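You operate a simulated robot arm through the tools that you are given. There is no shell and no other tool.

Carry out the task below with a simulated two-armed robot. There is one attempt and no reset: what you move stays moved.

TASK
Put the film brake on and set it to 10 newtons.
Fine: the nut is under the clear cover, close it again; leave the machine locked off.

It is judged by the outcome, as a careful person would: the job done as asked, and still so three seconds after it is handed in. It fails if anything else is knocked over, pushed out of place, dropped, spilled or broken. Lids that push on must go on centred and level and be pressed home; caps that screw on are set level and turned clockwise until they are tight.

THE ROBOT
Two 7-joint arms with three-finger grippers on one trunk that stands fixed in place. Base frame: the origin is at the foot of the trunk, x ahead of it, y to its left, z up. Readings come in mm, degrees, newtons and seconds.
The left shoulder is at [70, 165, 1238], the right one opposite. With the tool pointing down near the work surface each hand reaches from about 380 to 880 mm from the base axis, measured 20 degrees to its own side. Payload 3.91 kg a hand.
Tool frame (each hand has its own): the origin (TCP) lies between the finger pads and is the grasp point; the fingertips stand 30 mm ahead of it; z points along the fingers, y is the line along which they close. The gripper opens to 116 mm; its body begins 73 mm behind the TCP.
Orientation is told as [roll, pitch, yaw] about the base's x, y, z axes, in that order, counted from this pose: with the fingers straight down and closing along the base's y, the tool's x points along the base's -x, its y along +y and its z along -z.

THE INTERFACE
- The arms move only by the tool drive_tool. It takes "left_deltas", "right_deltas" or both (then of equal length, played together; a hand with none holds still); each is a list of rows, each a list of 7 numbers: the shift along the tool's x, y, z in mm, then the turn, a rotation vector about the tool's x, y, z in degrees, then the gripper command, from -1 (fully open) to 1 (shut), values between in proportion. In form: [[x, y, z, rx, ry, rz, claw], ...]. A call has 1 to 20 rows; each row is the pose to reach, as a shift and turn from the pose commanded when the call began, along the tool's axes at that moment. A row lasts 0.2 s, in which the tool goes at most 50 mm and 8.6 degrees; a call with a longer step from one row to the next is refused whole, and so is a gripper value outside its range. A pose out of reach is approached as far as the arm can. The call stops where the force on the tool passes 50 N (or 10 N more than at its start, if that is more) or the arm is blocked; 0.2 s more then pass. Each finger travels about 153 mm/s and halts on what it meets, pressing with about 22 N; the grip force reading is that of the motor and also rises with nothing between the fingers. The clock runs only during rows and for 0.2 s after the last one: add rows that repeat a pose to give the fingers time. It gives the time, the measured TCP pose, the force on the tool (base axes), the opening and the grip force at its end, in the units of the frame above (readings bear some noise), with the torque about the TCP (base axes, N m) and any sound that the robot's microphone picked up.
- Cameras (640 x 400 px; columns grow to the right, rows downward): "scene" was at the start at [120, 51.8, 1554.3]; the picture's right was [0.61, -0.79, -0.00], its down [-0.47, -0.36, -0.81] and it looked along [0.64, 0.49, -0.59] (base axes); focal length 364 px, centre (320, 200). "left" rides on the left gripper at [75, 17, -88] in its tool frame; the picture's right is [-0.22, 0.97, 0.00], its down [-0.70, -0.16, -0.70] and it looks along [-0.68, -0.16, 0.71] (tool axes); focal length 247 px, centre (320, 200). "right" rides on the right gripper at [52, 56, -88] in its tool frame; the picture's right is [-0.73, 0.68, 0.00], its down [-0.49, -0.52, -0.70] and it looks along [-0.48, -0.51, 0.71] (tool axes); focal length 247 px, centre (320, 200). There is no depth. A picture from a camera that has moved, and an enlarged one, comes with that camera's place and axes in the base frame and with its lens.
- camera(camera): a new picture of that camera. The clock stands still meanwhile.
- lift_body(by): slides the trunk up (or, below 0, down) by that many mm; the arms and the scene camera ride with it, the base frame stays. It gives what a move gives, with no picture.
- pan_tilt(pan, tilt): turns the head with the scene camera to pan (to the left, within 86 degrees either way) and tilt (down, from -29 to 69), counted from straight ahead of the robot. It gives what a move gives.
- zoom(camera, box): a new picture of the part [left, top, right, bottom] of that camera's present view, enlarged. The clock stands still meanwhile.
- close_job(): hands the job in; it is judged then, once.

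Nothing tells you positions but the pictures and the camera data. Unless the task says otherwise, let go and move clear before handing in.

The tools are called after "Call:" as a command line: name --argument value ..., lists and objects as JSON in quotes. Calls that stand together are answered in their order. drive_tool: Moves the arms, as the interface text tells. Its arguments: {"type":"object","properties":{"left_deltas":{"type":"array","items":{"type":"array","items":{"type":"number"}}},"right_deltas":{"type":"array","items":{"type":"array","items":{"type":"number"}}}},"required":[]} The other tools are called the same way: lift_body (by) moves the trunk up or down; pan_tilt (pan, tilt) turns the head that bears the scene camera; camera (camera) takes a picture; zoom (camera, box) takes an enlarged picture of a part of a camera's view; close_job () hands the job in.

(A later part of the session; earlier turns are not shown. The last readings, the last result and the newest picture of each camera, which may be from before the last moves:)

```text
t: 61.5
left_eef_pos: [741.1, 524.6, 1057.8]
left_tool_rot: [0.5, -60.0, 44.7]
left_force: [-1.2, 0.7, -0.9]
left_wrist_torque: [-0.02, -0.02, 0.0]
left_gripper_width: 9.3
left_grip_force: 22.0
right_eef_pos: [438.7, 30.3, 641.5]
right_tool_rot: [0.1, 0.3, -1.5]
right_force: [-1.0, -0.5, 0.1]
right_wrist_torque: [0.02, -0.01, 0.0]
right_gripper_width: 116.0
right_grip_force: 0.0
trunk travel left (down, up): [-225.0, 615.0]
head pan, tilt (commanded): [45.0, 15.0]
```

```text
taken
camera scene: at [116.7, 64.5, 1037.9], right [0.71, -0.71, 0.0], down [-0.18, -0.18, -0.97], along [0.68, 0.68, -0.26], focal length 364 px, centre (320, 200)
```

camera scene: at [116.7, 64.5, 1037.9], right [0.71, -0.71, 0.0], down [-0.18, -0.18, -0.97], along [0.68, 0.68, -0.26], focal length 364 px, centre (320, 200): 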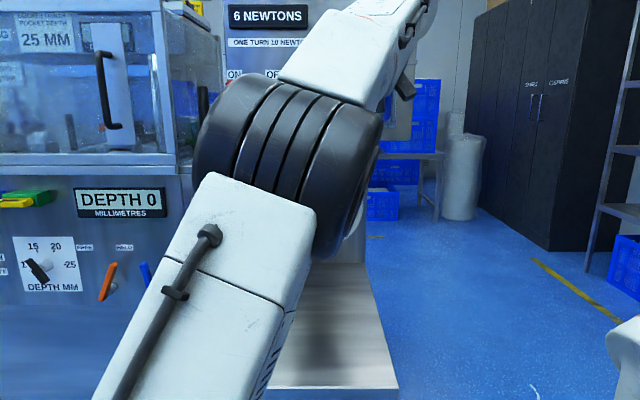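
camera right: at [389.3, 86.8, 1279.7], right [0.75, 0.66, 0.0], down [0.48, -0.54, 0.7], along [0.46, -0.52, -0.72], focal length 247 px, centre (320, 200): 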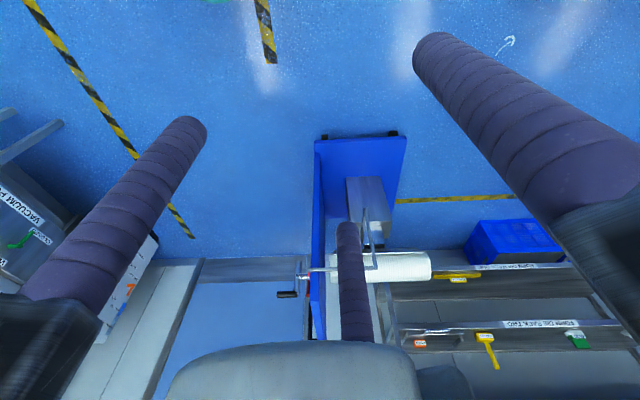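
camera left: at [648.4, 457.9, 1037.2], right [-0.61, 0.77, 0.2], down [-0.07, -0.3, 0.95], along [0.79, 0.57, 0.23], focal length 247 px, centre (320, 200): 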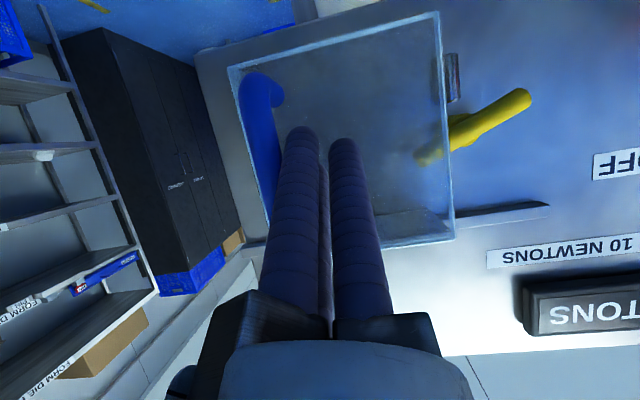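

The nut is coming clear. I'll push about 45 mm more in small steps, watching for the stop.

Call:
drive_tool --left_deltas '[[0, -6, 0, 0, 0, 0, 1], [0, -12, 0, 0, 0, 0, 1], [0, -18, 0, 0, 0, 0, 1], [0, -24, 0, 0, 0, 0, 1], [0, -30, 0, 0, 0, 0, 1], [0, -36, 0, 0, 0, 0, 1], [0, -42, 0, 0, 0, 0, 1], [0, -42, 0, 0, 0, 0, 1]]'

Call:
camera --camera "left"

```text
t: 63.3
left_eef_pos: [771.8, 494.2, 1057.7]
left_tool_rot: [0.4, -59.9, 44.7]
left_force: [-0.5, 0.6, -0.3]
left_wrist_torque: [-0.02, 0.0, 0.0]
left_gripper_width: 9.3
left_grip_force: 22.0
right_eef_pos: [440.9, 30.5, 641.7]
right_tool_rot: [0.1, 0.1, -1.4]
right_force: [-0.3, -0.1, -0.6]
right_wrist_torque: [-0.01, 0.03, 0.02]
right_gripper_width: 115.9
right_grip_force: 0.1
trunk travel left (down, up): [-225.0, 615.0]
head pan, tilt (commanded): [45.0, 15.0]
```

```text
taken
camera left: at [680.1, 426.9, 1036.8], right [-0.61, 0.77, 0.2], down [-0.07, -0.3, 0.95], along [0.79, 0.57, 0.23], focal length 247 px, centre (320, 200)
```

left: 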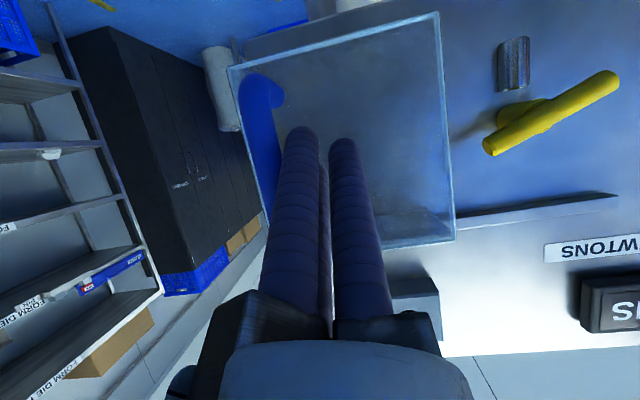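

The nut is fully visible now (centre about u 60, z 1050, bar half-length 34 mm, tilted 22°). I'll push the cover about 9 mm further for finger clearance, then back off.

Call:
drive_tool --left_deltas '[[0, -4, 0, 0, 0, 0, 1], [0, -7, 0, 0, 0, 0, 1], [0, -10, 0, 0, 0, 0, 1], [0, -10, 0, 0, 0, 0, 1]]'

Call:
camera --camera "left"

```text
t: 64.3
left_eef_pos: [773.8, 492.5, 1056.6]
left_tool_rot: [0.4, -59.9, 45.1]
left_force: [-21.2, 15.0, -4.8]
left_wrist_torque: [0.05, -0.01, -0.02]
left_gripper_width: 9.2
left_grip_force: 22.4
right_eef_pos: [438.0, 31.6, 642.0]
right_tool_rot: [-0.1, 0.1, -1.4]
right_force: [-0.2, 0.0, 1.0]
right_wrist_torque: [0.01, 0.0, -0.03]
right_gripper_width: 116.1
right_grip_force: 0.1
trunk travel left (down, up): [-225.0, 615.0]
head pan, tilt (commanded): [45.0, 15.0]
```

```text
taken
camera left: at [682.1, 425.4, 1037.8], right [-0.61, 0.76, 0.2], down [-0.06, -0.3, 0.95], along [0.79, 0.57, 0.23], focal length 247 px, centre (320, 200)
```

left: 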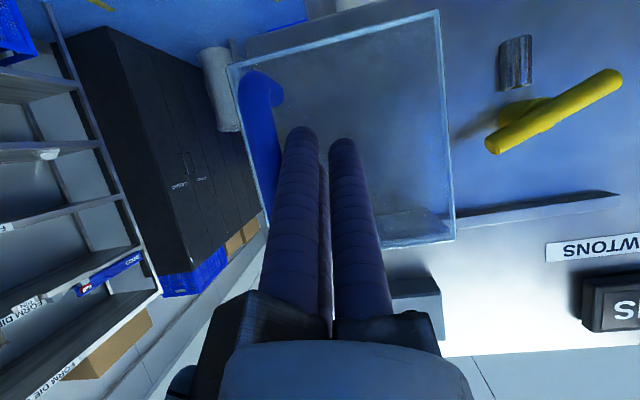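

26 N of resistance shows the cover has hit its open stop, with its left edge at about u 122. I'll back away from the handle and move to the front of the nut.

Call:
drive_tool --left_deltas '[[0, 8, 0, 0, 0, 0, 1], [12, 10, -21, 0, 0, 0, 1], [25, 12, -43, 0, 0, 0, 1], [25, 50, -43, 0, 0, 0, 1], [25, 90, -43, 0, 0, 0, 1], [25, 139, -43, 0, 0, 0, 1], [25, 139, -43, 0, 0, 0, 1]]'

Call:
camera --camera "left"

Call:
camera --camera "scene"

```text
t: 65.9
left_eef_pos: [644.2, 550.6, 1057.0]
left_tool_rot: [0.6, -60.0, 44.6]
left_force: [-0.3, 0.7, -0.3]
left_wrist_torque: [0.02, -0.03, -0.01]
left_gripper_width: 9.3
left_grip_force: 21.8
right_eef_pos: [440.9, 30.9, 641.3]
right_tool_rot: [0.1, 0.2, -1.4]
right_force: [-0.9, -0.4, -0.1]
right_wrist_torque: [0.03, -0.02, 0.05]
right_gripper_width: 116.1
right_grip_force: 0.1
trunk travel left (down, up): [-225.0, 615.0]
head pan, tilt (commanded): [45.0, 15.0]
```

```text
taken
camera left: at [551.8, 483.3, 1036.8], right [-0.61, 0.77, 0.2], down [-0.07, -0.3, 0.95], along [0.79, 0.57, 0.23], focal length 247 px, centre (320, 200)
```

left: 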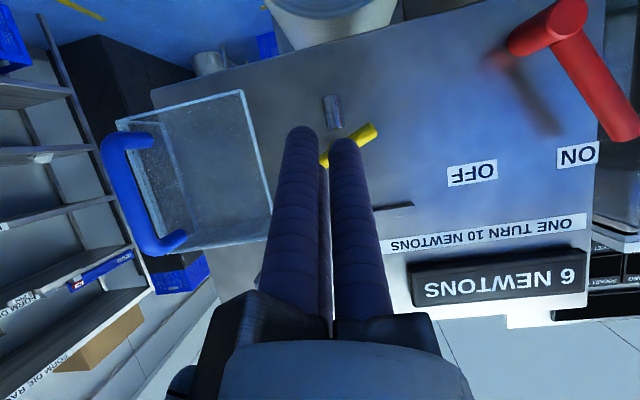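

```text
taken
camera scene: at [116.9, 64.2, 1037.8], right [0.71, -0.71, 0.0], down [-0.18, -0.18, -0.97], along [0.68, 0.68, -0.26], focal length 364 px, centre (320, 200)
```

scene: 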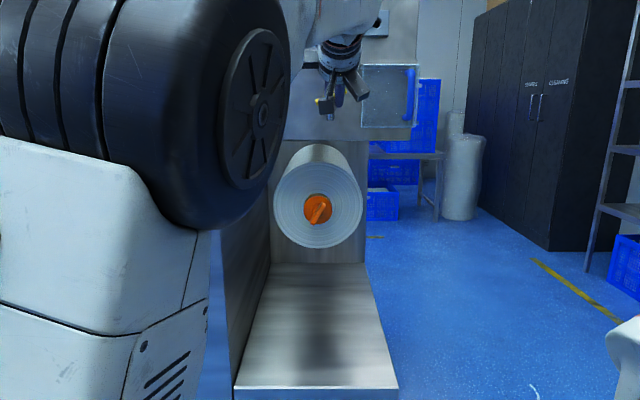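

The cover is staying open. I'll open the fingers to about 70 mm and level the hand in front of the nut to check the alignment.

Call:
drive_tool --left_deltas '[[-1, 1.5, 5, 0, -7.5, 0, -0.2], [-2, 3, 10, 0, -15, 0, -0.2], [-3, 4.5, 15, 0, -22.5, 0, -0.2], [-4.4, 6, 20.6, 0, -30, 0, -0.2], [-4.4, 6, 20.6, 0, -30, 0, -0.2]]'

Call:
camera --camera "left"

Call:
camera --camera "scene"

```text
t: 67.1
left_eef_pos: [652.2, 569.9, 1050.2]
left_tool_rot: [98.1, -89.7, -53.0]
left_force: [-0.6, 0.2, -0.2]
left_wrist_torque: [0.02, 0.01, -0.01]
left_gripper_width: 69.7
left_grip_force: 0.0
right_eef_pos: [439.0, 31.1, 641.1]
right_tool_rot: [0.2, 0.2, -1.4]
right_force: [-0.6, -0.3, 0.5]
right_wrist_torque: [0.0, -0.01, -0.01]
right_gripper_width: 115.8
right_grip_force: 0.1
trunk travel left (down, up): [-225.0, 615.0]
head pan, tilt (commanded): [45.0, 15.0]
```

```text
taken
camera left: at [578.9, 520.7, 976.3], right [-0.69, 0.69, 0.23], down [-0.38, -0.61, 0.7], along [0.62, 0.39, 0.68], focal length 247 px, centre (320, 200)
```

left: 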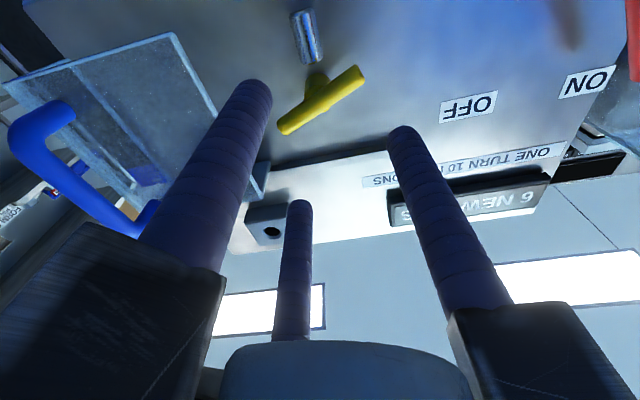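

```text
taken
camera scene: at [116.5, 64.4, 1037.9], right [0.71, -0.71, 0.0], down [-0.18, -0.18, -0.97], along [0.68, 0.68, -0.26], focal length 364 px, centre (320, 200)
```

scene: 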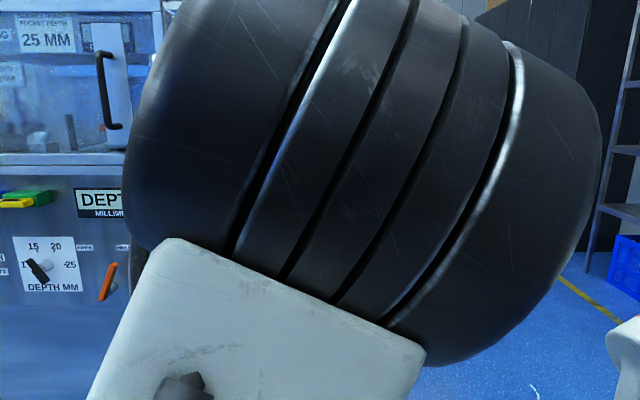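

The hand is level with the nut at (u 60, z 1050), on axis with the tool. I'll test the wrist's roll range here, clear of the nut, by rolling counter-clockwise to a starting grip angle.

Call:
drive_tool --left_deltas '[[0, 0, 0, 0, 0, -8, -0.2], [0, 0, 0, 0, 0, -16, -0.2], [0, 0, 0, 0, 0, -24, -0.2], [0, 0, 0, 0, 0, -32, -0.2], [0, 0, 0, 0, 0, -40, -0.2], [0, 0, 0, 0, 0, -48, -0.2], [0, 0, 0, 0, 0, -53, -0.2], [0, 0, 0, 0, 0, -53, -0.2]]'

Call:
camera --camera "left"

Call:
camera --camera "scene"

```text
t: 68.9
left_eef_pos: [652.7, 568.4, 1050.5]
left_tool_rot: [-89.8, -37.1, 135.0]
left_force: [-0.9, 0.2, 0.9]
left_wrist_torque: [-0.02, 0.0, -0.01]
left_gripper_width: 69.9
left_grip_force: 0.0
right_eef_pos: [438.6, 31.4, 640.4]
right_tool_rot: [0.1, 0.2, -1.4]
right_force: [-0.6, -0.1, 0.4]
right_wrist_torque: [0.01, -0.01, -0.01]
right_gripper_width: 116.1
right_grip_force: 0.0
trunk travel left (down, up): [-225.0, 615.0]
head pan, tilt (commanded): [45.0, 15.0]
```

```text
taken
camera left: at [626.3, 473.1, 991.6], right [-0.54, 0.54, -0.64], down [-0.82, -0.17, 0.55], along [0.19, 0.82, 0.54], focal length 247 px, centre (320, 200)
```

left: 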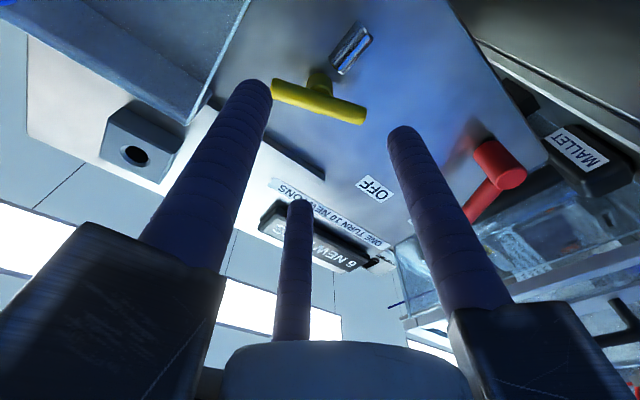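

```text
taken
camera scene: at [116.7, 64.4, 1037.9], right [0.71, -0.71, 0.0], down [-0.18, -0.18, -0.97], along [0.68, 0.68, -0.26], focal length 364 px, centre (320, 200)
```

scene: 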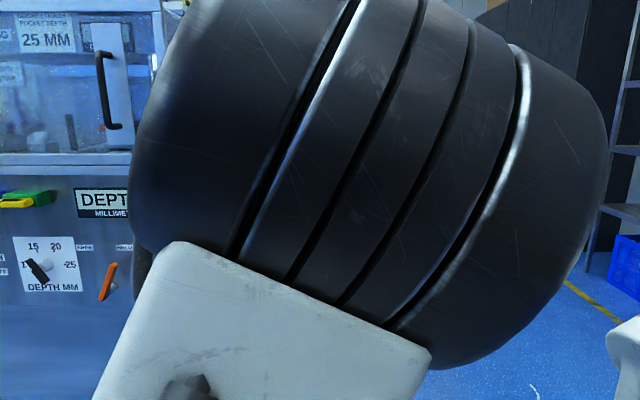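

The roll works cleanly through the last joint, and the bar now lies neatly between the fingers. I'll check the full 144° clockwise stroke here in free space before engaging the nut.

Call:
drive_tool --left_deltas '[[0, 0, 0, 0, 0, 8.5, -0.2], [0, 0, 0, 0, 0, 17, -0.2], [0, 0, 0, 0, 0, 25.5, -0.2], [0, 0, 0, 0, 0, 34, -0.2], [0, 0, 0, 0, 0, 42.5, -0.2], [0, 0, 0, 0, 0, 51, -0.2], [0, 0, 0, 0, 0, 59.5, -0.2], [0, 0, 0, 0, 0, 68, -0.2], [0, 0, 0, 0, 0, 76.5, -0.2], [0, 0, 0, 0, 0, 85, -0.2], [0, 0, 0, 0, 0, 93.5, -0.2], [0, 0, 0, 0, 0, 102, -0.2], [0, 0, 0, 0, 0, 110.5, -0.2], [0, 0, 0, 0, 0, 119, -0.2], [0, 0, 0, 0, 0, 127.5, -0.2], [0, 0, 0, 0, 0, 136, -0.2], [0, 0, 0, 0, 0, 144, -0.2], [0, 0, 0, 0, 0, 144, -0.2]]'

Call:
camera --camera "left"

```text
t: 72.7
left_eef_pos: [653.1, 568.5, 1049.9]
left_tool_rot: [90.0, 1.4, -44.9]
left_force: [-0.9, -0.4, 0.4]
left_wrist_torque: [0.0, 0.01, 0.04]
left_gripper_width: 69.8
left_grip_force: 0.1
right_eef_pos: [439.2, 30.6, 641.0]
right_tool_rot: [0.2, 0.2, -1.4]
right_force: [0.5, 0.6, 0.4]
right_wrist_torque: [0.0, 0.01, -0.03]
right_gripper_width: 116.1
right_grip_force: 0.2
trunk travel left (down, up): [-225.0, 615.0]
head pan, tilt (commanded): [45.0, 15.0]
```

```text
taken
camera left: at [538.8, 559.7, 1069.8], right [0.18, -0.17, 0.97], down [0.0, -0.98, -0.18], along [0.98, 0.03, -0.17], focal length 247 px, centre (320, 200)
```

left: 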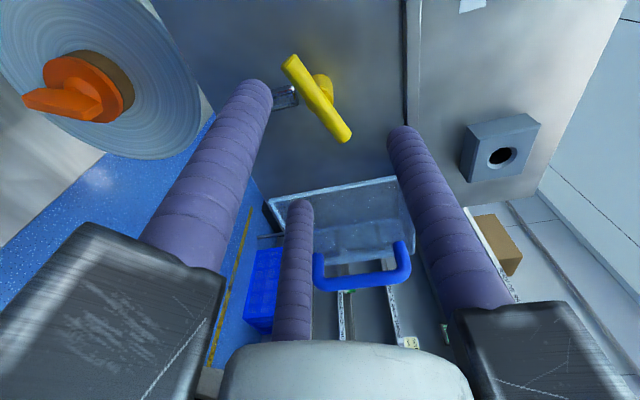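

The full stroke is available, and this view confirms the nut centre at about (u 59, z 1051). I'll roll back to the start angle and look again before inserting the fingers around the bar.

Call:
drive_tool --left_deltas '[[0, 0, 0, 0, 0, -8.5, -0.17], [0, 0, 0, 0, 0, -17, -0.17], [0, 0, 0, 0, 0, -25.5, -0.17], [0, 0, 0, 0, 0, -34, -0.17], [0, 0, 0, 0, 0, -42.5, -0.17], [0, 0, 0, 0, 0, -51, -0.17], [0, 0, 0, 0, 0, -59.5, -0.17], [0, 0, 0, 0, 0, -68, -0.17], [0, 0, 0, 0, 0, -76.5, -0.17], [0, 0, 0, 0, 0, -85, -0.17], [0, 0, 0, 0, 0, -93.5, -0.17], [0, 0, 0, 0, 0, -102, -0.17], [0, 0, 0, 0, 0, -110.5, -0.17], [0, 0, 0, 0, 0, -119, -0.17], [0, 0, 0, 0, 0, -127.5, -0.17], [0, 0, 0, 0, 0, -136, -0.17], [0, 0, 0, 0, 0, -144, -0.17], [0, 0, 40, 0, 0, -144, -0.17], [0, 0, 40, 0, 0, -144, -0.17]]'

Call:
camera --camera "left"

```text
t: 76.7
left_eef_pos: [680.8, 595.3, 1051.8]
left_tool_rot: [-90.0, -37.2, 135.1]
left_force: [0.2, 0.9, 0.3]
left_wrist_torque: [0.01, -0.02, 0.01]
left_gripper_width: 67.9
left_grip_force: 0.0
right_eef_pos: [438.7, 30.3, 641.1]
right_tool_rot: [0.0, 0.1, -1.4]
right_force: [-0.2, 0.3, 0.0]
right_wrist_torque: [0.04, -0.02, -0.04]
right_gripper_width: 115.9
right_grip_force: 0.1
trunk travel left (down, up): [-225.0, 615.0]
head pan, tilt (commanded): [45.0, 15.0]
```

```text
taken
camera left: at [654.8, 499.5, 993.4], right [-0.54, 0.54, -0.64], down [-0.82, -0.17, 0.55], along [0.19, 0.82, 0.54], focal length 247 px, centre (320, 200)
```

left: 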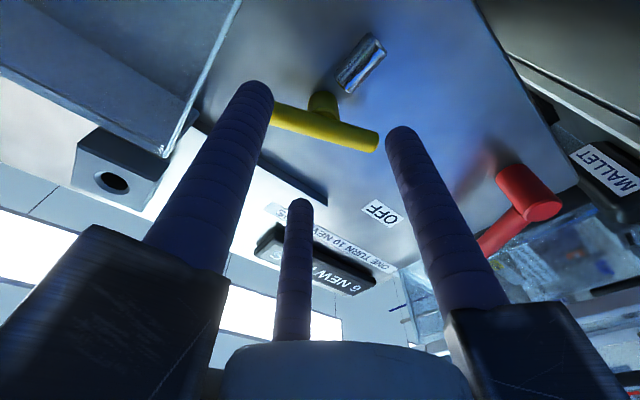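

The view matches the predicted alignment within a couple of millimetres. I'll advance 42 mm so the fingers straddle the bar.

Call:
drive_tool --left_deltas '[[0, 0, 8, 0, 0, 0, -0.17], [0, 0, 16, 0, 0, 0, -0.17], [0, 0, 24, 0, 0, 0, -0.17], [0, 0, 32, 0, 0, 0, -0.17], [0, 0, 40, 0, 0, 0, -0.17], [0, 0, 42, 0, 0, 0, -0.17], [0, 0, 42, 0, 0, 0, -0.17]]'

Call:
camera --camera "left"

```text
t: 78.3
left_eef_pos: [710.3, 626.6, 1051.0]
left_tool_rot: [-90.1, -37.3, 134.9]
left_force: [-0.6, -0.1, -1.0]
left_wrist_torque: [-0.01, -0.03, -0.01]
left_gripper_width: 68.0
left_grip_force: 0.1
right_eef_pos: [439.0, 30.5, 640.7]
right_tool_rot: [0.0, 0.2, -1.3]
right_force: [0.7, 0.0, -0.7]
right_wrist_torque: [-0.01, -0.01, 0.03]
right_gripper_width: 116.2
right_grip_force: 0.1
trunk travel left (down, up): [-225.0, 615.0]
head pan, tilt (commanded): [45.0, 15.0]
```

```text
taken
camera left: at [684.0, 531.1, 992.4], right [-0.54, 0.54, -0.64], down [-0.82, -0.17, 0.55], along [0.19, 0.82, 0.54], focal length 247 px, centre (320, 200)
```

left: 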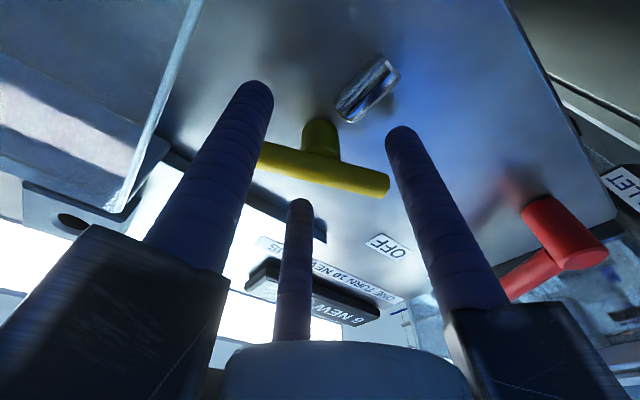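

No contact, and the fingers straddle the bar. I'll close them onto it.

Call:
drive_tool --left_deltas '[[0, 0, 0, 0, 0, 0, 0.2], [0, 0, 0, 0, 0, 0, 0.6], [0, 0, 0, 0, 0, 0, 1], [0, 0, 0, 0, 0, 0, 1]]'

Call:
camera --camera "left"

```text
t: 79.3
left_eef_pos: [713.1, 626.5, 1046.9]
left_tool_rot: [-89.4, -37.4, 134.7]
left_force: [-10.1, -15.2, -25.7]
left_wrist_torque: [0.16, -0.22, -0.26]
left_gripper_width: 28.9
left_grip_force: 45.1
right_eef_pos: [439.7, 30.6, 641.1]
right_tool_rot: [0.2, 0.2, -1.4]
right_force: [-1.1, -0.8, 0.5]
right_wrist_torque: [-0.01, -0.01, -0.03]
right_gripper_width: 116.0
right_grip_force: 0.1
trunk travel left (down, up): [-225.0, 615.0]
head pan, tilt (commanded): [45.0, 15.0]
```

```text
taken
camera left: at [685.7, 530.6, 988.3], right [-0.55, 0.54, -0.64], down [-0.81, -0.17, 0.55], along [0.19, 0.82, 0.53], focal length 247 px, centre (320, 200)
```

left: 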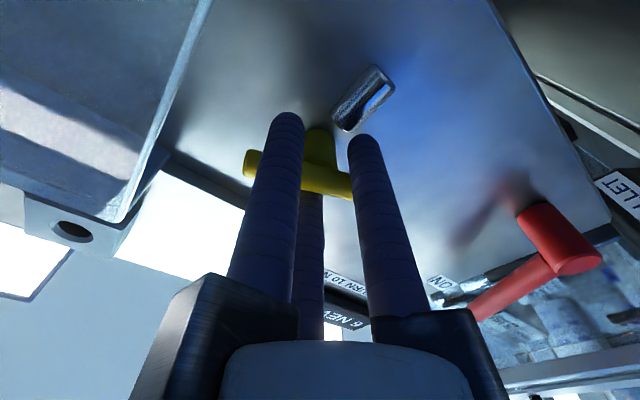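

The fingers are coupled, so the bar sits about 6 mm off the tool axis. I'll shift the commanded position to relieve the side force before turning.

Call:
drive_tool --left_deltas '[[2.4, 1.4, 0, 0, 0, 0, 1], [4.8, 2.75, 0, 0, 0, 0, 1], [4.8, 2.75, 0, 0, 0, 0, 1]]'

Call:
zoom --camera "left" --box '[220, 80, 420, 205]'

```text
t: 80.1
left_eef_pos: [712.4, 627.2, 1046.9]
left_tool_rot: [-90.2, -37.2, 135.2]
left_force: [11.0, 5.7, -0.5]
left_wrist_torque: [0.1, -0.11, 0.75]
left_gripper_width: 28.8
left_grip_force: 44.6
right_eef_pos: [440.0, 31.7, 640.6]
right_tool_rot: [0.2, 0.2, -1.4]
right_force: [-0.8, -0.1, 0.5]
right_wrist_torque: [0.0, -0.03, 0.04]
right_gripper_width: 115.8
right_grip_force: 0.1
trunk travel left (down, up): [-225.0, 615.0]
head pan, tilt (commanded): [45.0, 15.0]
```

```text
3.20 times, centred on (320, 142) of left
camera zoom: at [686.5, 530.8, 987.5], right [-0.54, 0.54, -0.64], down [-0.82, -0.17, 0.55], along [0.19, 0.82, 0.54], focal length 790 px, centre (320, 384)
```

zoom: 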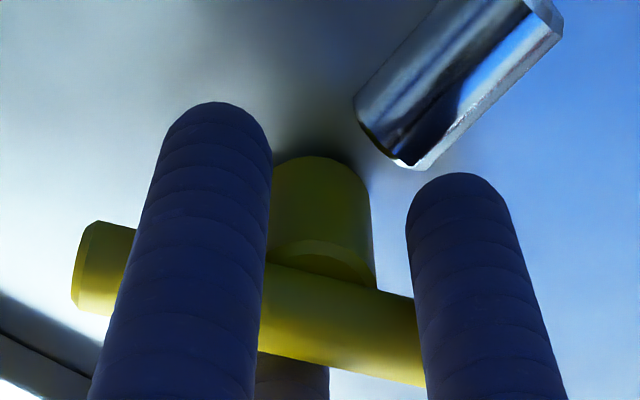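

Side forces are down to about 12 N and the bar is firmly held. I'll turn clockwise 24° about the nut's axis and see how the display responds.

Call:
drive_tool --left_deltas '[[-0.25, 0.37, 0, 0, 0, 4, 1], [-0.49, 0.73, 0, 0, 0, 8, 1], [-0.78, 1.06, 0, 0, 0, 12, 1], [-1.08, 1.38, 0, 0, 0, 16, 1], [-1.41, 1.67, 0, 0, 0, 20, 1], [-1.75, 1.95, 0, 0, 0, 24, 1], [-1.75, 1.95, 0, 0, 0, 24, 1]]'

Call:
camera --camera "left"

Call:
camera --camera "scene"

```text
t: 81.7
left_eef_pos: [711.2, 627.6, 1047.4]
left_tool_rot: [-90.3, -61.1, 135.3]
left_force: [27.5, 20.9, 24.0]
left_wrist_torque: [0.4, -0.42, 0.04]
left_gripper_width: 28.9
left_grip_force: 45.1
right_eef_pos: [439.0, 31.4, 642.1]
right_tool_rot: [0.1, 0.3, -1.5]
right_force: [0.2, 0.4, -0.5]
right_wrist_torque: [-0.05, -0.02, 0.0]
right_gripper_width: 116.2
right_grip_force: 0.1
trunk travel left (down, up): [-225.0, 615.0]
head pan, tilt (commanded): [45.0, 15.0]
```

```text
taken
camera left: at [665.3, 552.0, 972.4], right [-0.68, 0.68, -0.27], down [-0.63, -0.36, 0.69], along [0.37, 0.64, 0.67], focal length 247 px, centre (320, 200)
```

left: 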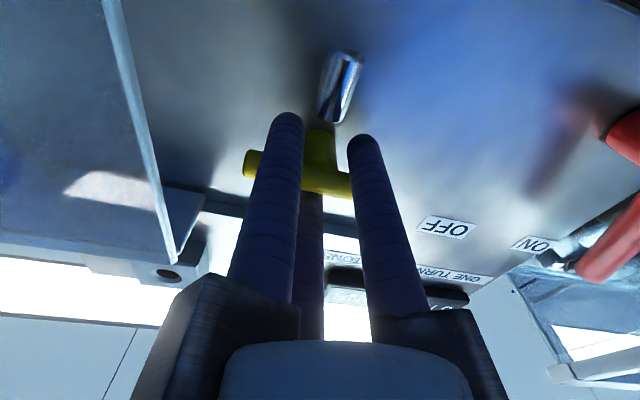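

```text
taken
camera scene: at [118.0, 65.1, 1038.0], right [0.71, -0.71, 0.0], down [-0.18, -0.18, -0.97], along [0.68, 0.68, -0.26], focal length 364 px, centre (320, 200)
```

scene: 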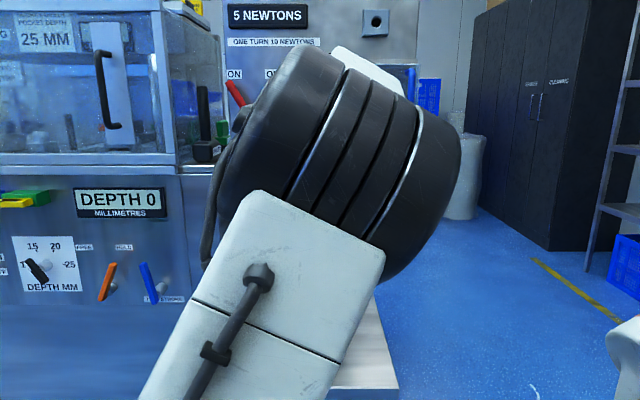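

The display seems to have dropped after the clockwise turn. I'll zoom in to read it exactly.

Call:
zoom --camera "scene" --box '[210, 0, 330, 75]'

```text
5.33 times, centred on (270, 38) of scene
camera zoom: at [118.0, 65.1, 1038.0], right [0.71, -0.71, 0.0], down [-0.18, -0.18, -0.97], along [0.68, 0.68, -0.26], focal length 1940 px, centre (587, 1067)
```

zoom: 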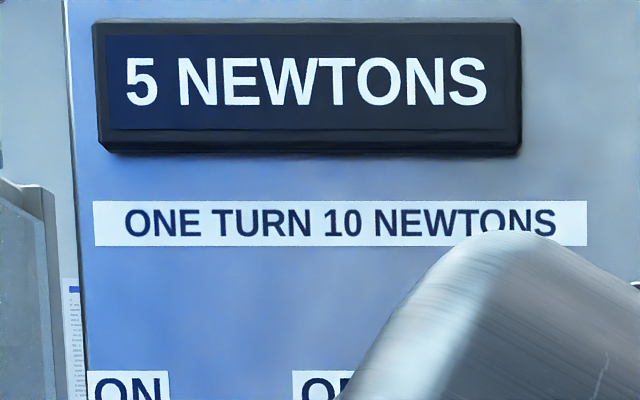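

Clockwise lowers the force, so this nut must be turned counter-clockwise to reach 10 N. I'll release, back out, and roll the wrist clockwise so I have a long counter-clockwise stroke available.

Call:
drive_tool --left_deltas '[[0, 0, 0, 0, 0, 0, 0.3], [0, 0, 0, 0, 0, 0, -0.17], [0, 0, 0, 0, 0, 0, -0.17], [0, 0, 0, 0, 0, 0, -0.17], [0, 0, -12, 0, 0, 0, -0.17], [0, 0, -25, 0, 0, 0, -0.17], [0, 0, -40, 0, 0, 0, -0.17], [0, 0, -55, 0, 0, 0, -0.17], [0, 0, -55, 0, 0, 0, -0.17]]'

Call:
camera --camera "left"

Call:
zoom --camera "scene" --box '[210, 0, 330, 75]'

```text
t: 83.7
left_eef_pos: [674.4, 590.1, 1044.5]
left_tool_rot: [-89.8, -61.2, 135.0]
left_force: [-0.2, 0.4, -0.9]
left_wrist_torque: [0.01, 0.02, -0.03]
left_gripper_width: 68.1
left_grip_force: 0.1
right_eef_pos: [439.9, 31.2, 641.0]
right_tool_rot: [0.1, 0.3, -1.4]
right_force: [-0.2, 0.0, 0.2]
right_wrist_torque: [0.02, 0.01, 0.01]
right_gripper_width: 115.8
right_grip_force: 0.1
trunk travel left (down, up): [-225.0, 615.0]
head pan, tilt (commanded): [45.0, 15.0]
```

```text
taken
camera left: at [625.7, 513.7, 971.0], right [-0.68, 0.68, -0.27], down [-0.63, -0.36, 0.69], along [0.37, 0.64, 0.67], focal length 247 px, centre (320, 200)
```

left: 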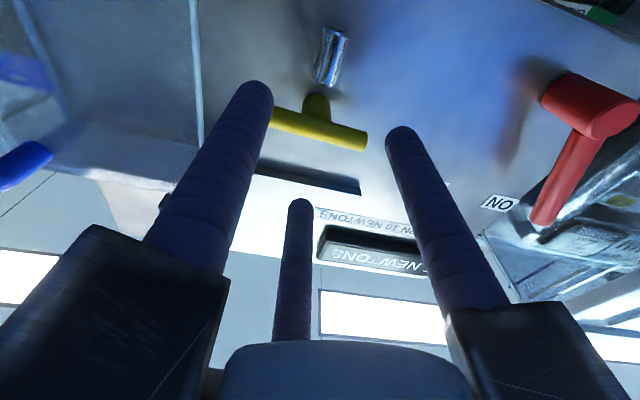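

```text
5.33 times, centred on (270, 38) of scene
camera zoom: at [116.7, 64.4, 1037.9], right [0.71, -0.71, 0.0], down [-0.18, -0.18, -0.97], along [0.68, 0.68, -0.26], focal length 1940 px, centre (587, 1067)
```

zoom: 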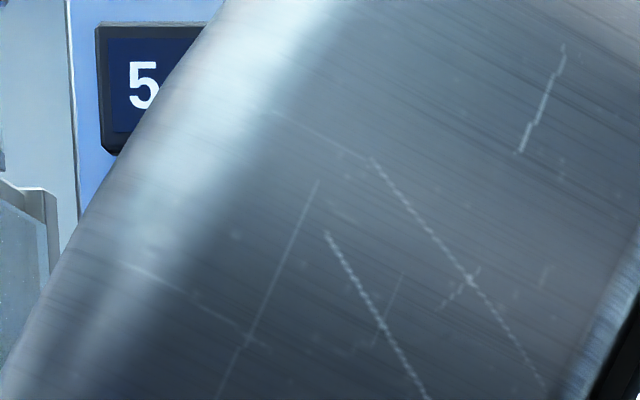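

Released cleanly, and the display holds at 5. I'll roll the wrist 120° clockwise at this standoff so the fingers line up with the now-horizontal bar.

Call:
drive_tool --left_deltas '[[0, 0.1, 0, 0, 0, 8, -0.17], [0, 0.2, 0, 0, 0, 16, -0.17], [0.1, 0.3, 0, 0, 0, 24, -0.17], [0.1, 0.4, 0, 0, 0, 32, -0.17], [0.1, 0.5, 0, 0, 0, 40, -0.17], [0.1, 0.6, 0, 0, 0, 48, -0.17], [0.1, 0.7, 0, 0, 0, 56, -0.17], [0.2, 0.8, 0, 0, 0, 64, -0.17], [0.2, 0.9, 0, 0, 0, 72, -0.17], [0.2, 1, 0, 0, 0, 80, -0.17], [0.2, 1.1, 0, 0, 0, 88, -0.17], [0.2, 1.2, 0, 0, 0, 96, -0.17], [0.3, 1.3, 0, 0, 0, 104, -0.17], [0.3, 1.4, 0, 0, 0, 112, -0.17], [0.3, 1.4, 0, 0, 0, 120, -0.17], [0.3, 1.4, 0, 0, 0, 120, -0.17]]'

Call:
camera --camera "left"

```text
t: 87.1
left_eef_pos: [671.8, 588.8, 1042.9]
left_tool_rot: [90.0, 1.3, -44.9]
left_force: [-1.0, -0.4, -0.7]
left_wrist_torque: [0.01, -0.01, -0.01]
left_gripper_width: 68.1
left_grip_force: 0.1
right_eef_pos: [439.2, 31.2, 640.6]
right_tool_rot: [0.1, 0.2, -1.4]
right_force: [-0.1, 0.2, 0.1]
right_wrist_torque: [0.02, 0.01, 0.01]
right_gripper_width: 115.9
right_grip_force: 0.1
trunk travel left (down, up): [-225.0, 615.0]
head pan, tilt (commanded): [45.0, 15.0]
```

```text
taken
camera left: at [557.1, 579.8, 1062.3], right [0.17, -0.17, 0.97], down [0.0, -0.98, -0.18], along [0.98, 0.03, -0.17], focal length 247 px, centre (320, 200)
```

left: 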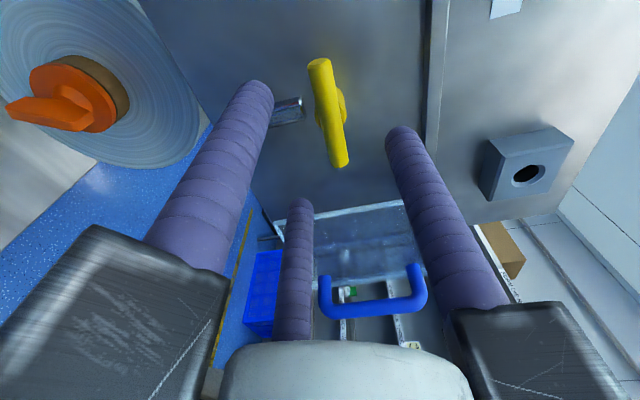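

The bar is centred at about (59, 1051) and horizontal, with two fingers below it and one above. I'll insert 54 mm, then close only partly (36 mm) so the bar is captured without side-loading.

Call:
drive_tool --left_deltas '[[0, 0, 10, 0, 0, 0, -0.17], [0, 0, 20, 0, 0, 0, -0.17], [0, 0, 30, 0, 0, 0, -0.17], [0, 0, 40, 0, 0, 0, -0.17], [0, 0, 48, 0, 0, 0, -0.17], [0, 0, 54, 0, 0, 0, -0.17], [0, 0, 54, 0, 0, 0, 0.1], [0, 0, 54, 0, 0, 0, 0.38], [0, 0, 54, 0, 0, 0, 0.38]]'

Call:
camera --camera "left"

Call:
camera --camera "scene"

```text
t: 89.1
left_eef_pos: [709.4, 627.3, 1042.3]
left_tool_rot: [90.0, 1.1, -44.9]
left_force: [0.4, 0.0, 0.0]
left_wrist_torque: [0.0, 0.01, 0.02]
left_gripper_width: 36.0
left_grip_force: 0.4
right_eef_pos: [439.8, 31.2, 641.0]
right_tool_rot: [0.1, 0.1, -1.4]
right_force: [0.0, -0.2, 0.2]
right_wrist_torque: [0.03, -0.03, -0.01]
right_gripper_width: 116.1
right_grip_force: 0.0
trunk travel left (down, up): [-225.0, 615.0]
head pan, tilt (commanded): [45.0, 15.0]
```

```text
taken
camera left: at [595.9, 619.1, 1061.9], right [0.17, -0.17, 0.97], down [0.0, -0.98, -0.17], along [0.98, 0.03, -0.17], focal length 247 px, centre (320, 200)
```

left: 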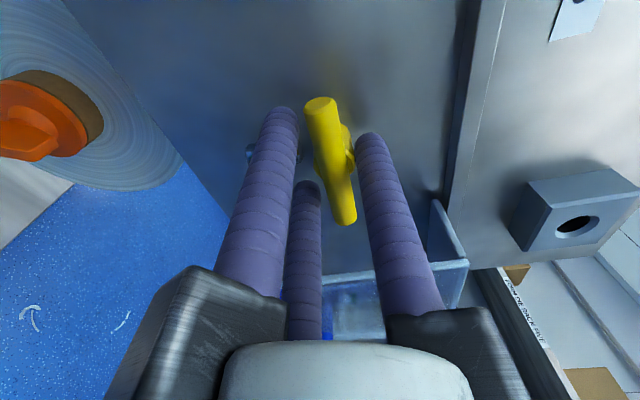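

```text
taken
camera scene: at [116.7, 64.4, 1037.9], right [0.71, -0.71, 0.0], down [-0.18, -0.18, -0.97], along [0.68, 0.68, -0.26], focal length 364 px, centre (320, 200)
```

scene: 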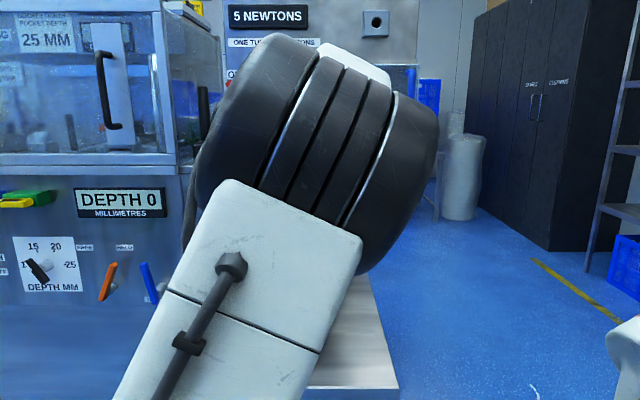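

The bar is captured with no side force, and the display is visible. I'll turn counter-clockwise 40° about the nut axis and check.

Call:
drive_tool --left_deltas '[[-1.12, -0.06, 0, 0, 0, -8, 0.38], [-2.24, 0.03, 0, 0, 0, -16, 0.38], [-3.34, 0.29, 0, 0, 0, -24, 0.38], [-4.39, 0.69, 0, 0, 0, -32, 0.38], [-5.38, 1.23, 0, 0, 0, -40, 0.38], [-5.38, 1.23, 0, 0, 0, -40, 0.38]]'

Call:
camera --camera "left"

Call:
zoom --camera "scene" --box '[180, 0, 420, 150]'

```text
t: 90.5
left_eef_pos: [712.8, 624.6, 1044.2]
left_tool_rot: [90.0, -38.9, -45.0]
left_force: [1.8, 1.2, -0.5]
left_wrist_torque: [-0.01, 0.04, 0.0]
left_gripper_width: 36.0
left_grip_force: 0.3
right_eef_pos: [440.3, 31.0, 640.6]
right_tool_rot: [0.0, 0.2, -1.4]
right_force: [0.1, -0.9, -0.1]
right_wrist_torque: [-0.03, 0.02, -0.01]
right_gripper_width: 116.0
right_grip_force: 0.1
trunk travel left (down, up): [-225.0, 615.0]
head pan, tilt (commanded): [45.0, 15.0]
```

```text
taken
camera left: at [602.7, 611.2, 1011.5], right [-0.31, 0.31, 0.9], down [-0.04, -0.95, 0.31], along [0.95, 0.06, 0.31], focal length 247 px, centre (320, 200)
```

left: 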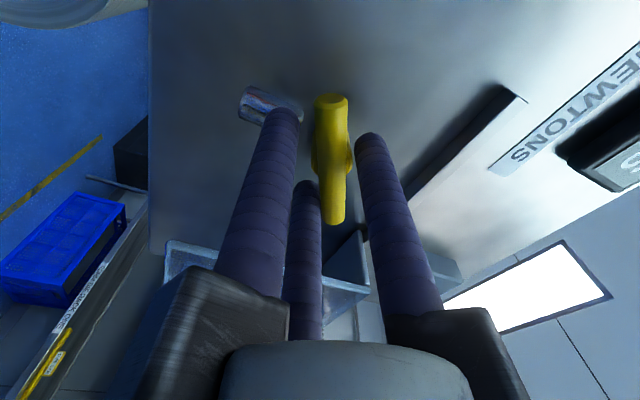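

```text
2.67 times, centred on (300, 75) of scene
camera zoom: at [116.9, 64.5, 1037.9], right [0.71, -0.71, 0.0], down [-0.18, -0.18, -0.97], along [0.68, 0.68, -0.26], focal length 970 px, centre (373, 533)
```

zoom: 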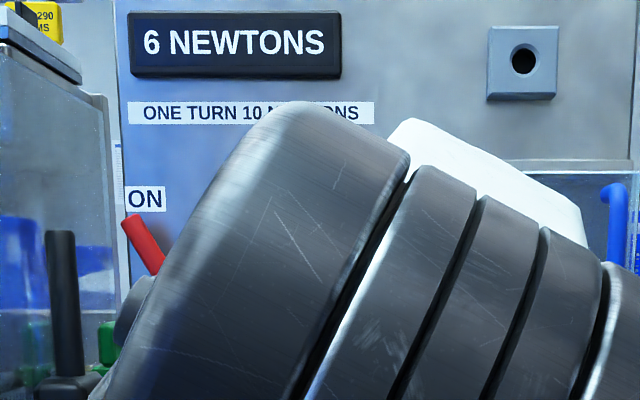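

The display rose to 6, so counter-clockwise is the right direction and the force on the hand is negligible. I'll continue another 80°.

Call:
drive_tool --left_deltas '[[-1.12, -0.06, 0, 0, 0, -8, 0.38], [-2.24, 0.03, 0, 0, 0, -16, 0.38], [-3.34, 0.29, 0, 0, 0, -24, 0.38], [-4.39, 0.69, 0, 0, 0, -32, 0.38], [-5.38, 1.23, 0, 0, 0, -40, 0.38], [-6.28, 1.9, 0, 0, 0, -48, 0.38], [-7.07, 2.7, 0, 0, 0, -56, 0.38], [-7.75, 3.59, 0, 0, 0, -64, 0.38], [-8.3, 4.58, 0, 0, 0, -72, 0.38], [-8.7, 5.63, 0, 0, 0, -80, 0.38], [-8.7, 5.63, 0, 0, 0, -80, 0.38]]'

Call:
camera --camera "left"

Call:
zoom --camera "scene" --box '[180, 0, 420, 150]'

```text
t: 92.9
left_eef_pos: [714.4, 621.5, 1054.8]
left_tool_rot: [-89.9, -61.1, 134.9]
left_force: [-2.2, 2.8, 0.0]
left_wrist_torque: [0.05, 0.04, 0.12]
left_gripper_width: 36.9
left_grip_force: 0.6
right_eef_pos: [438.5, 31.5, 641.1]
right_tool_rot: [0.1, 0.2, -1.4]
right_force: [0.2, 0.5, -0.6]
right_wrist_torque: [-0.03, -0.02, 0.0]
right_gripper_width: 115.9
right_grip_force: 0.0
trunk travel left (down, up): [-225.0, 615.0]
head pan, tilt (commanded): [45.0, 15.0]
```

```text
taken
camera left: at [668.5, 545.4, 981.2], right [-0.68, 0.68, -0.27], down [-0.63, -0.36, 0.69], along [0.37, 0.64, 0.67], focal length 247 px, centre (320, 200)
```

left: 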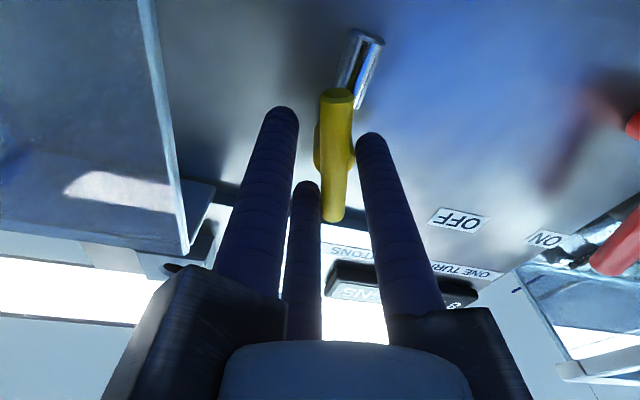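

```text
2.67 times, centred on (300, 75) of scene
camera zoom: at [116.4, 64.7, 1037.9], right [0.71, -0.71, 0.0], down [-0.18, -0.18, -0.97], along [0.68, 0.68, -0.26], focal length 970 px, centre (373, 533)
```

zoom: 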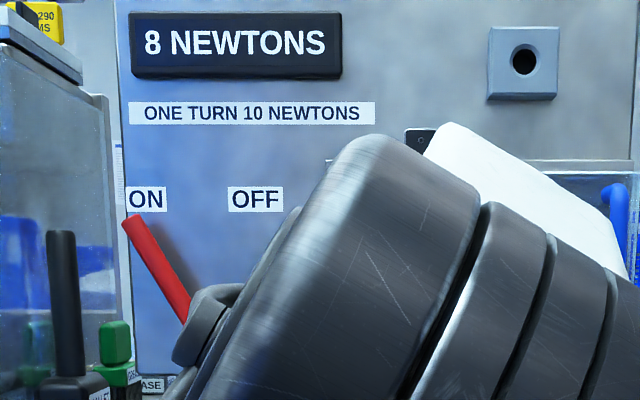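

The display shows 8. I'll continue 24° to the roll already tested, then check.

Call:
drive_tool --left_deltas '[[-1.12, -0.06, 0, 0, 0, -8, 0.38], [-2.24, 0.03, 0, 0, 0, -16, 0.38], [-3.34, 0.29, 0, 0, 0, -24, 0.38], [-3.34, 0.29, 0, 0, 0, -24, 0.38]]'

Call:
zoom --camera "scene" --box '[180, 0, 420, 150]'

```text
t: 93.9
left_eef_pos: [713.3, 624.1, 1055.9]
left_tool_rot: [-89.9, -37.1, 135.0]
left_force: [-1.4, 2.2, -3.1]
left_wrist_torque: [0.02, 0.04, 0.07]
left_gripper_width: 37.7
left_grip_force: 1.9
right_eef_pos: [441.0, 30.7, 640.4]
right_tool_rot: [0.1, 0.3, -1.5]
right_force: [0.6, -0.7, 0.4]
right_wrist_torque: [-0.02, -0.02, 0.0]
right_gripper_width: 116.2
right_grip_force: 0.1
trunk travel left (down, up): [-225.0, 615.0]
head pan, tilt (commanded): [45.0, 15.0]
```

```text
2.67 times, centred on (300, 75) of scene
camera zoom: at [116.8, 64.9, 1037.8], right [0.71, -0.71, 0.0], down [-0.18, -0.18, -0.97], along [0.68, 0.68, -0.26], focal length 970 px, centre (373, 533)
```

zoom: 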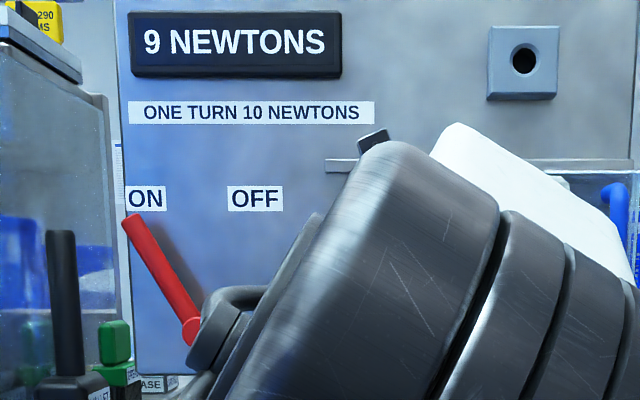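

It reads 9. About 37° remain; I'll continue in small steps and watch for the reach limit.

Call:
drive_tool --left_deltas '[[-0.56, -0.05, 0, 0, 0, -4, 0.38], [-1.12, -0.06, 0, 0, 0, -8, 0.38], [-1.68, -0.03, 0, 0, 0, -12, 0.38], [-2.24, 0.03, 0, 0, 0, -16, 0.38], [-2.24, 0.03, 0, 0, 0, -16, 0.38]]'

Call:
zoom --camera "scene" --box '[180, 0, 420, 150]'

Call:
camera --camera "left"

```text
t: 95.1
left_eef_pos: [710.6, 624.1, 1058.3]
left_tool_rot: [-89.9, -21.0, 135.0]
left_force: [-2.4, 1.1, -2.6]
left_wrist_torque: [-0.03, 0.05, 0.08]
left_gripper_width: 37.6
left_grip_force: 2.3
right_eef_pos: [440.2, 31.9, 640.9]
right_tool_rot: [0.1, 0.1, -1.3]
right_force: [0.4, 0.2, -0.2]
right_wrist_torque: [-0.02, 0.0, -0.03]
right_gripper_width: 115.7
right_grip_force: 0.1
trunk travel left (down, up): [-225.0, 615.0]
head pan, tilt (commanded): [45.0, 15.0]
```

```text
2.67 times, centred on (300, 75) of scene
camera zoom: at [116.8, 64.9, 1037.8], right [0.71, -0.71, 0.0], down [-0.18, -0.18, -0.97], along [0.68, 0.68, -0.26], focal length 970 px, centre (373, 533)
```

zoom: 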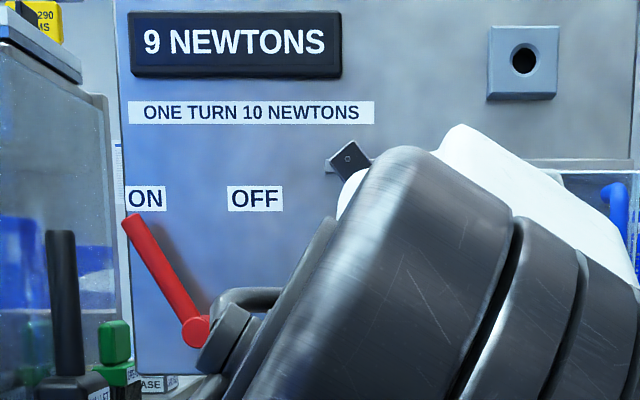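

```text
taken
camera left: at [695.6, 518.3, 1015.2], right [-0.4, 0.4, -0.83], down [-0.91, -0.08, 0.4], along [0.09, 0.92, 0.39], focal length 247 px, centre (320, 200)
```

left: 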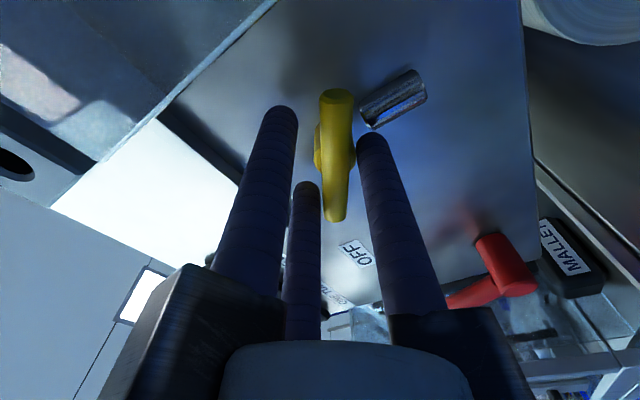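

Still 9, by my estimate about 9.4. I'll step a few degrees at a time to find exactly where it flips to 10.

Call:
drive_tool --left_deltas '[[-0.28, -0.03, 0, 0, 0, -2, 0.38], [-0.56, -0.05, 0, 0, 0, -4, 0.38], [-0.56, -0.05, 0, 0, 0, -4, 0.38]]'

Call:
zoom --camera "scene" --box '[180, 0, 420, 150]'

```text
t: 95.9
left_eef_pos: [712.3, 625.3, 1058.5]
left_tool_rot: [-89.9, -17.2, 135.0]
left_force: [-0.5, 2.3, -3.1]
left_wrist_torque: [-0.03, 0.04, 0.02]
left_gripper_width: 38.3
left_grip_force: 2.2
right_eef_pos: [439.4, 31.1, 642.0]
right_tool_rot: [0.1, 0.2, -1.4]
right_force: [0.5, 1.1, -0.3]
right_wrist_torque: [0.01, -0.01, 0.0]
right_gripper_width: 116.1
right_grip_force: 0.1
trunk travel left (down, up): [-225.0, 615.0]
head pan, tilt (commanded): [45.0, 15.0]
```

```text
2.67 times, centred on (300, 75) of scene
camera zoom: at [117.0, 65.0, 1037.8], right [0.71, -0.71, 0.0], down [-0.18, -0.18, -0.97], along [0.68, 0.68, -0.26], focal length 970 px, centre (373, 533)
```

zoom: 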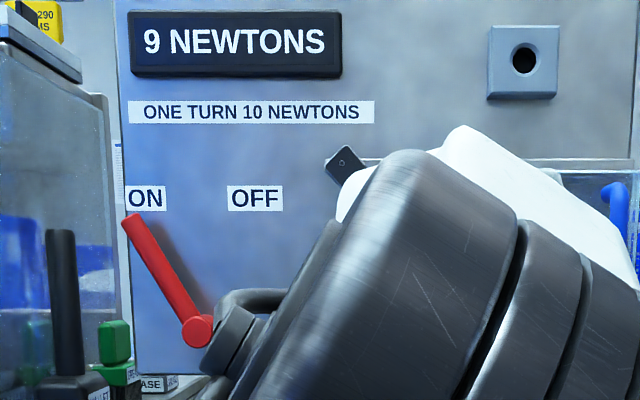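

Call:
drive_tool --left_deltas '[[-0.28, -0.03, 0, 0, 0, -2, 0.38], [-0.56, -0.05, 0, 0, 0, -4, 0.38], [-0.56, -0.05, 0, 0, 0, -4, 0.38]]'

Call:
zoom --camera "scene" --box '[180, 0, 420, 150]'

```text
t: 96.7
left_eef_pos: [712.3, 626.4, 1058.6]
left_tool_rot: [-89.9, -13.2, 135.1]
left_force: [-2.6, 0.5, -5.3]
left_wrist_torque: [-0.05, 0.11, 0.02]
left_gripper_width: 38.7
left_grip_force: 3.3
right_eef_pos: [438.8, 30.4, 640.9]
right_tool_rot: [0.2, 0.2, -1.4]
right_force: [-0.1, 0.8, -0.2]
right_wrist_torque: [-0.04, -0.01, 0.0]
right_gripper_width: 116.2
right_grip_force: 0.0
trunk travel left (down, up): [-225.0, 615.0]
head pan, tilt (commanded): [45.0, 15.0]
```

```text
2.67 times, centred on (300, 75) of scene
camera zoom: at [116.7, 65.0, 1037.8], right [0.71, -0.71, 0.0], down [-0.18, -0.18, -0.97], along [0.68, 0.68, -0.26], focal length 970 px, centre (373, 533)
```

zoom: 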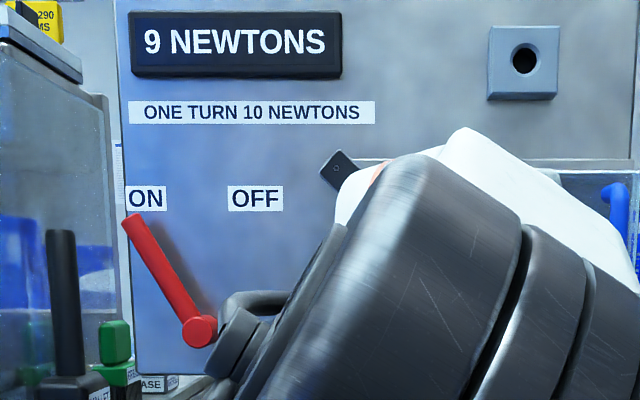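

Still 9. The gripper opening is creeping up slightly, so I'll check the bar's position in the fingers.

Call:
camera --camera "left"

Call:
zoom --camera "left" --box '[220, 70, 440, 240]'

```text
taken
camera left: at [699.7, 516.1, 1025.3], right [-0.31, 0.31, -0.9], down [-0.95, -0.04, 0.32], along [0.06, 0.95, 0.31], focal length 247 px, centre (320, 200)
```

left: 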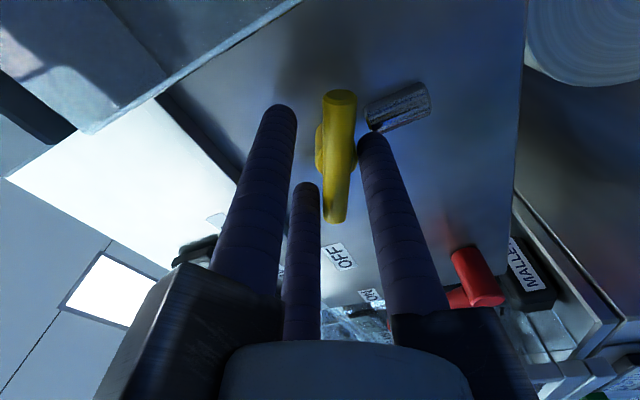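

```text
2.35 times, centred on (330, 155) of left
camera zoom: at [699.7, 516.1, 1025.3], right [-0.31, 0.31, -0.9], down [-0.95, -0.04, 0.32], along [0.06, 0.95, 0.31], focal length 581 px, centre (296, 306)
```

zoom: 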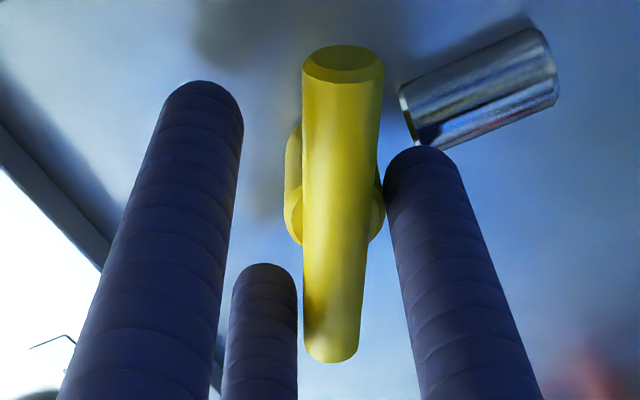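

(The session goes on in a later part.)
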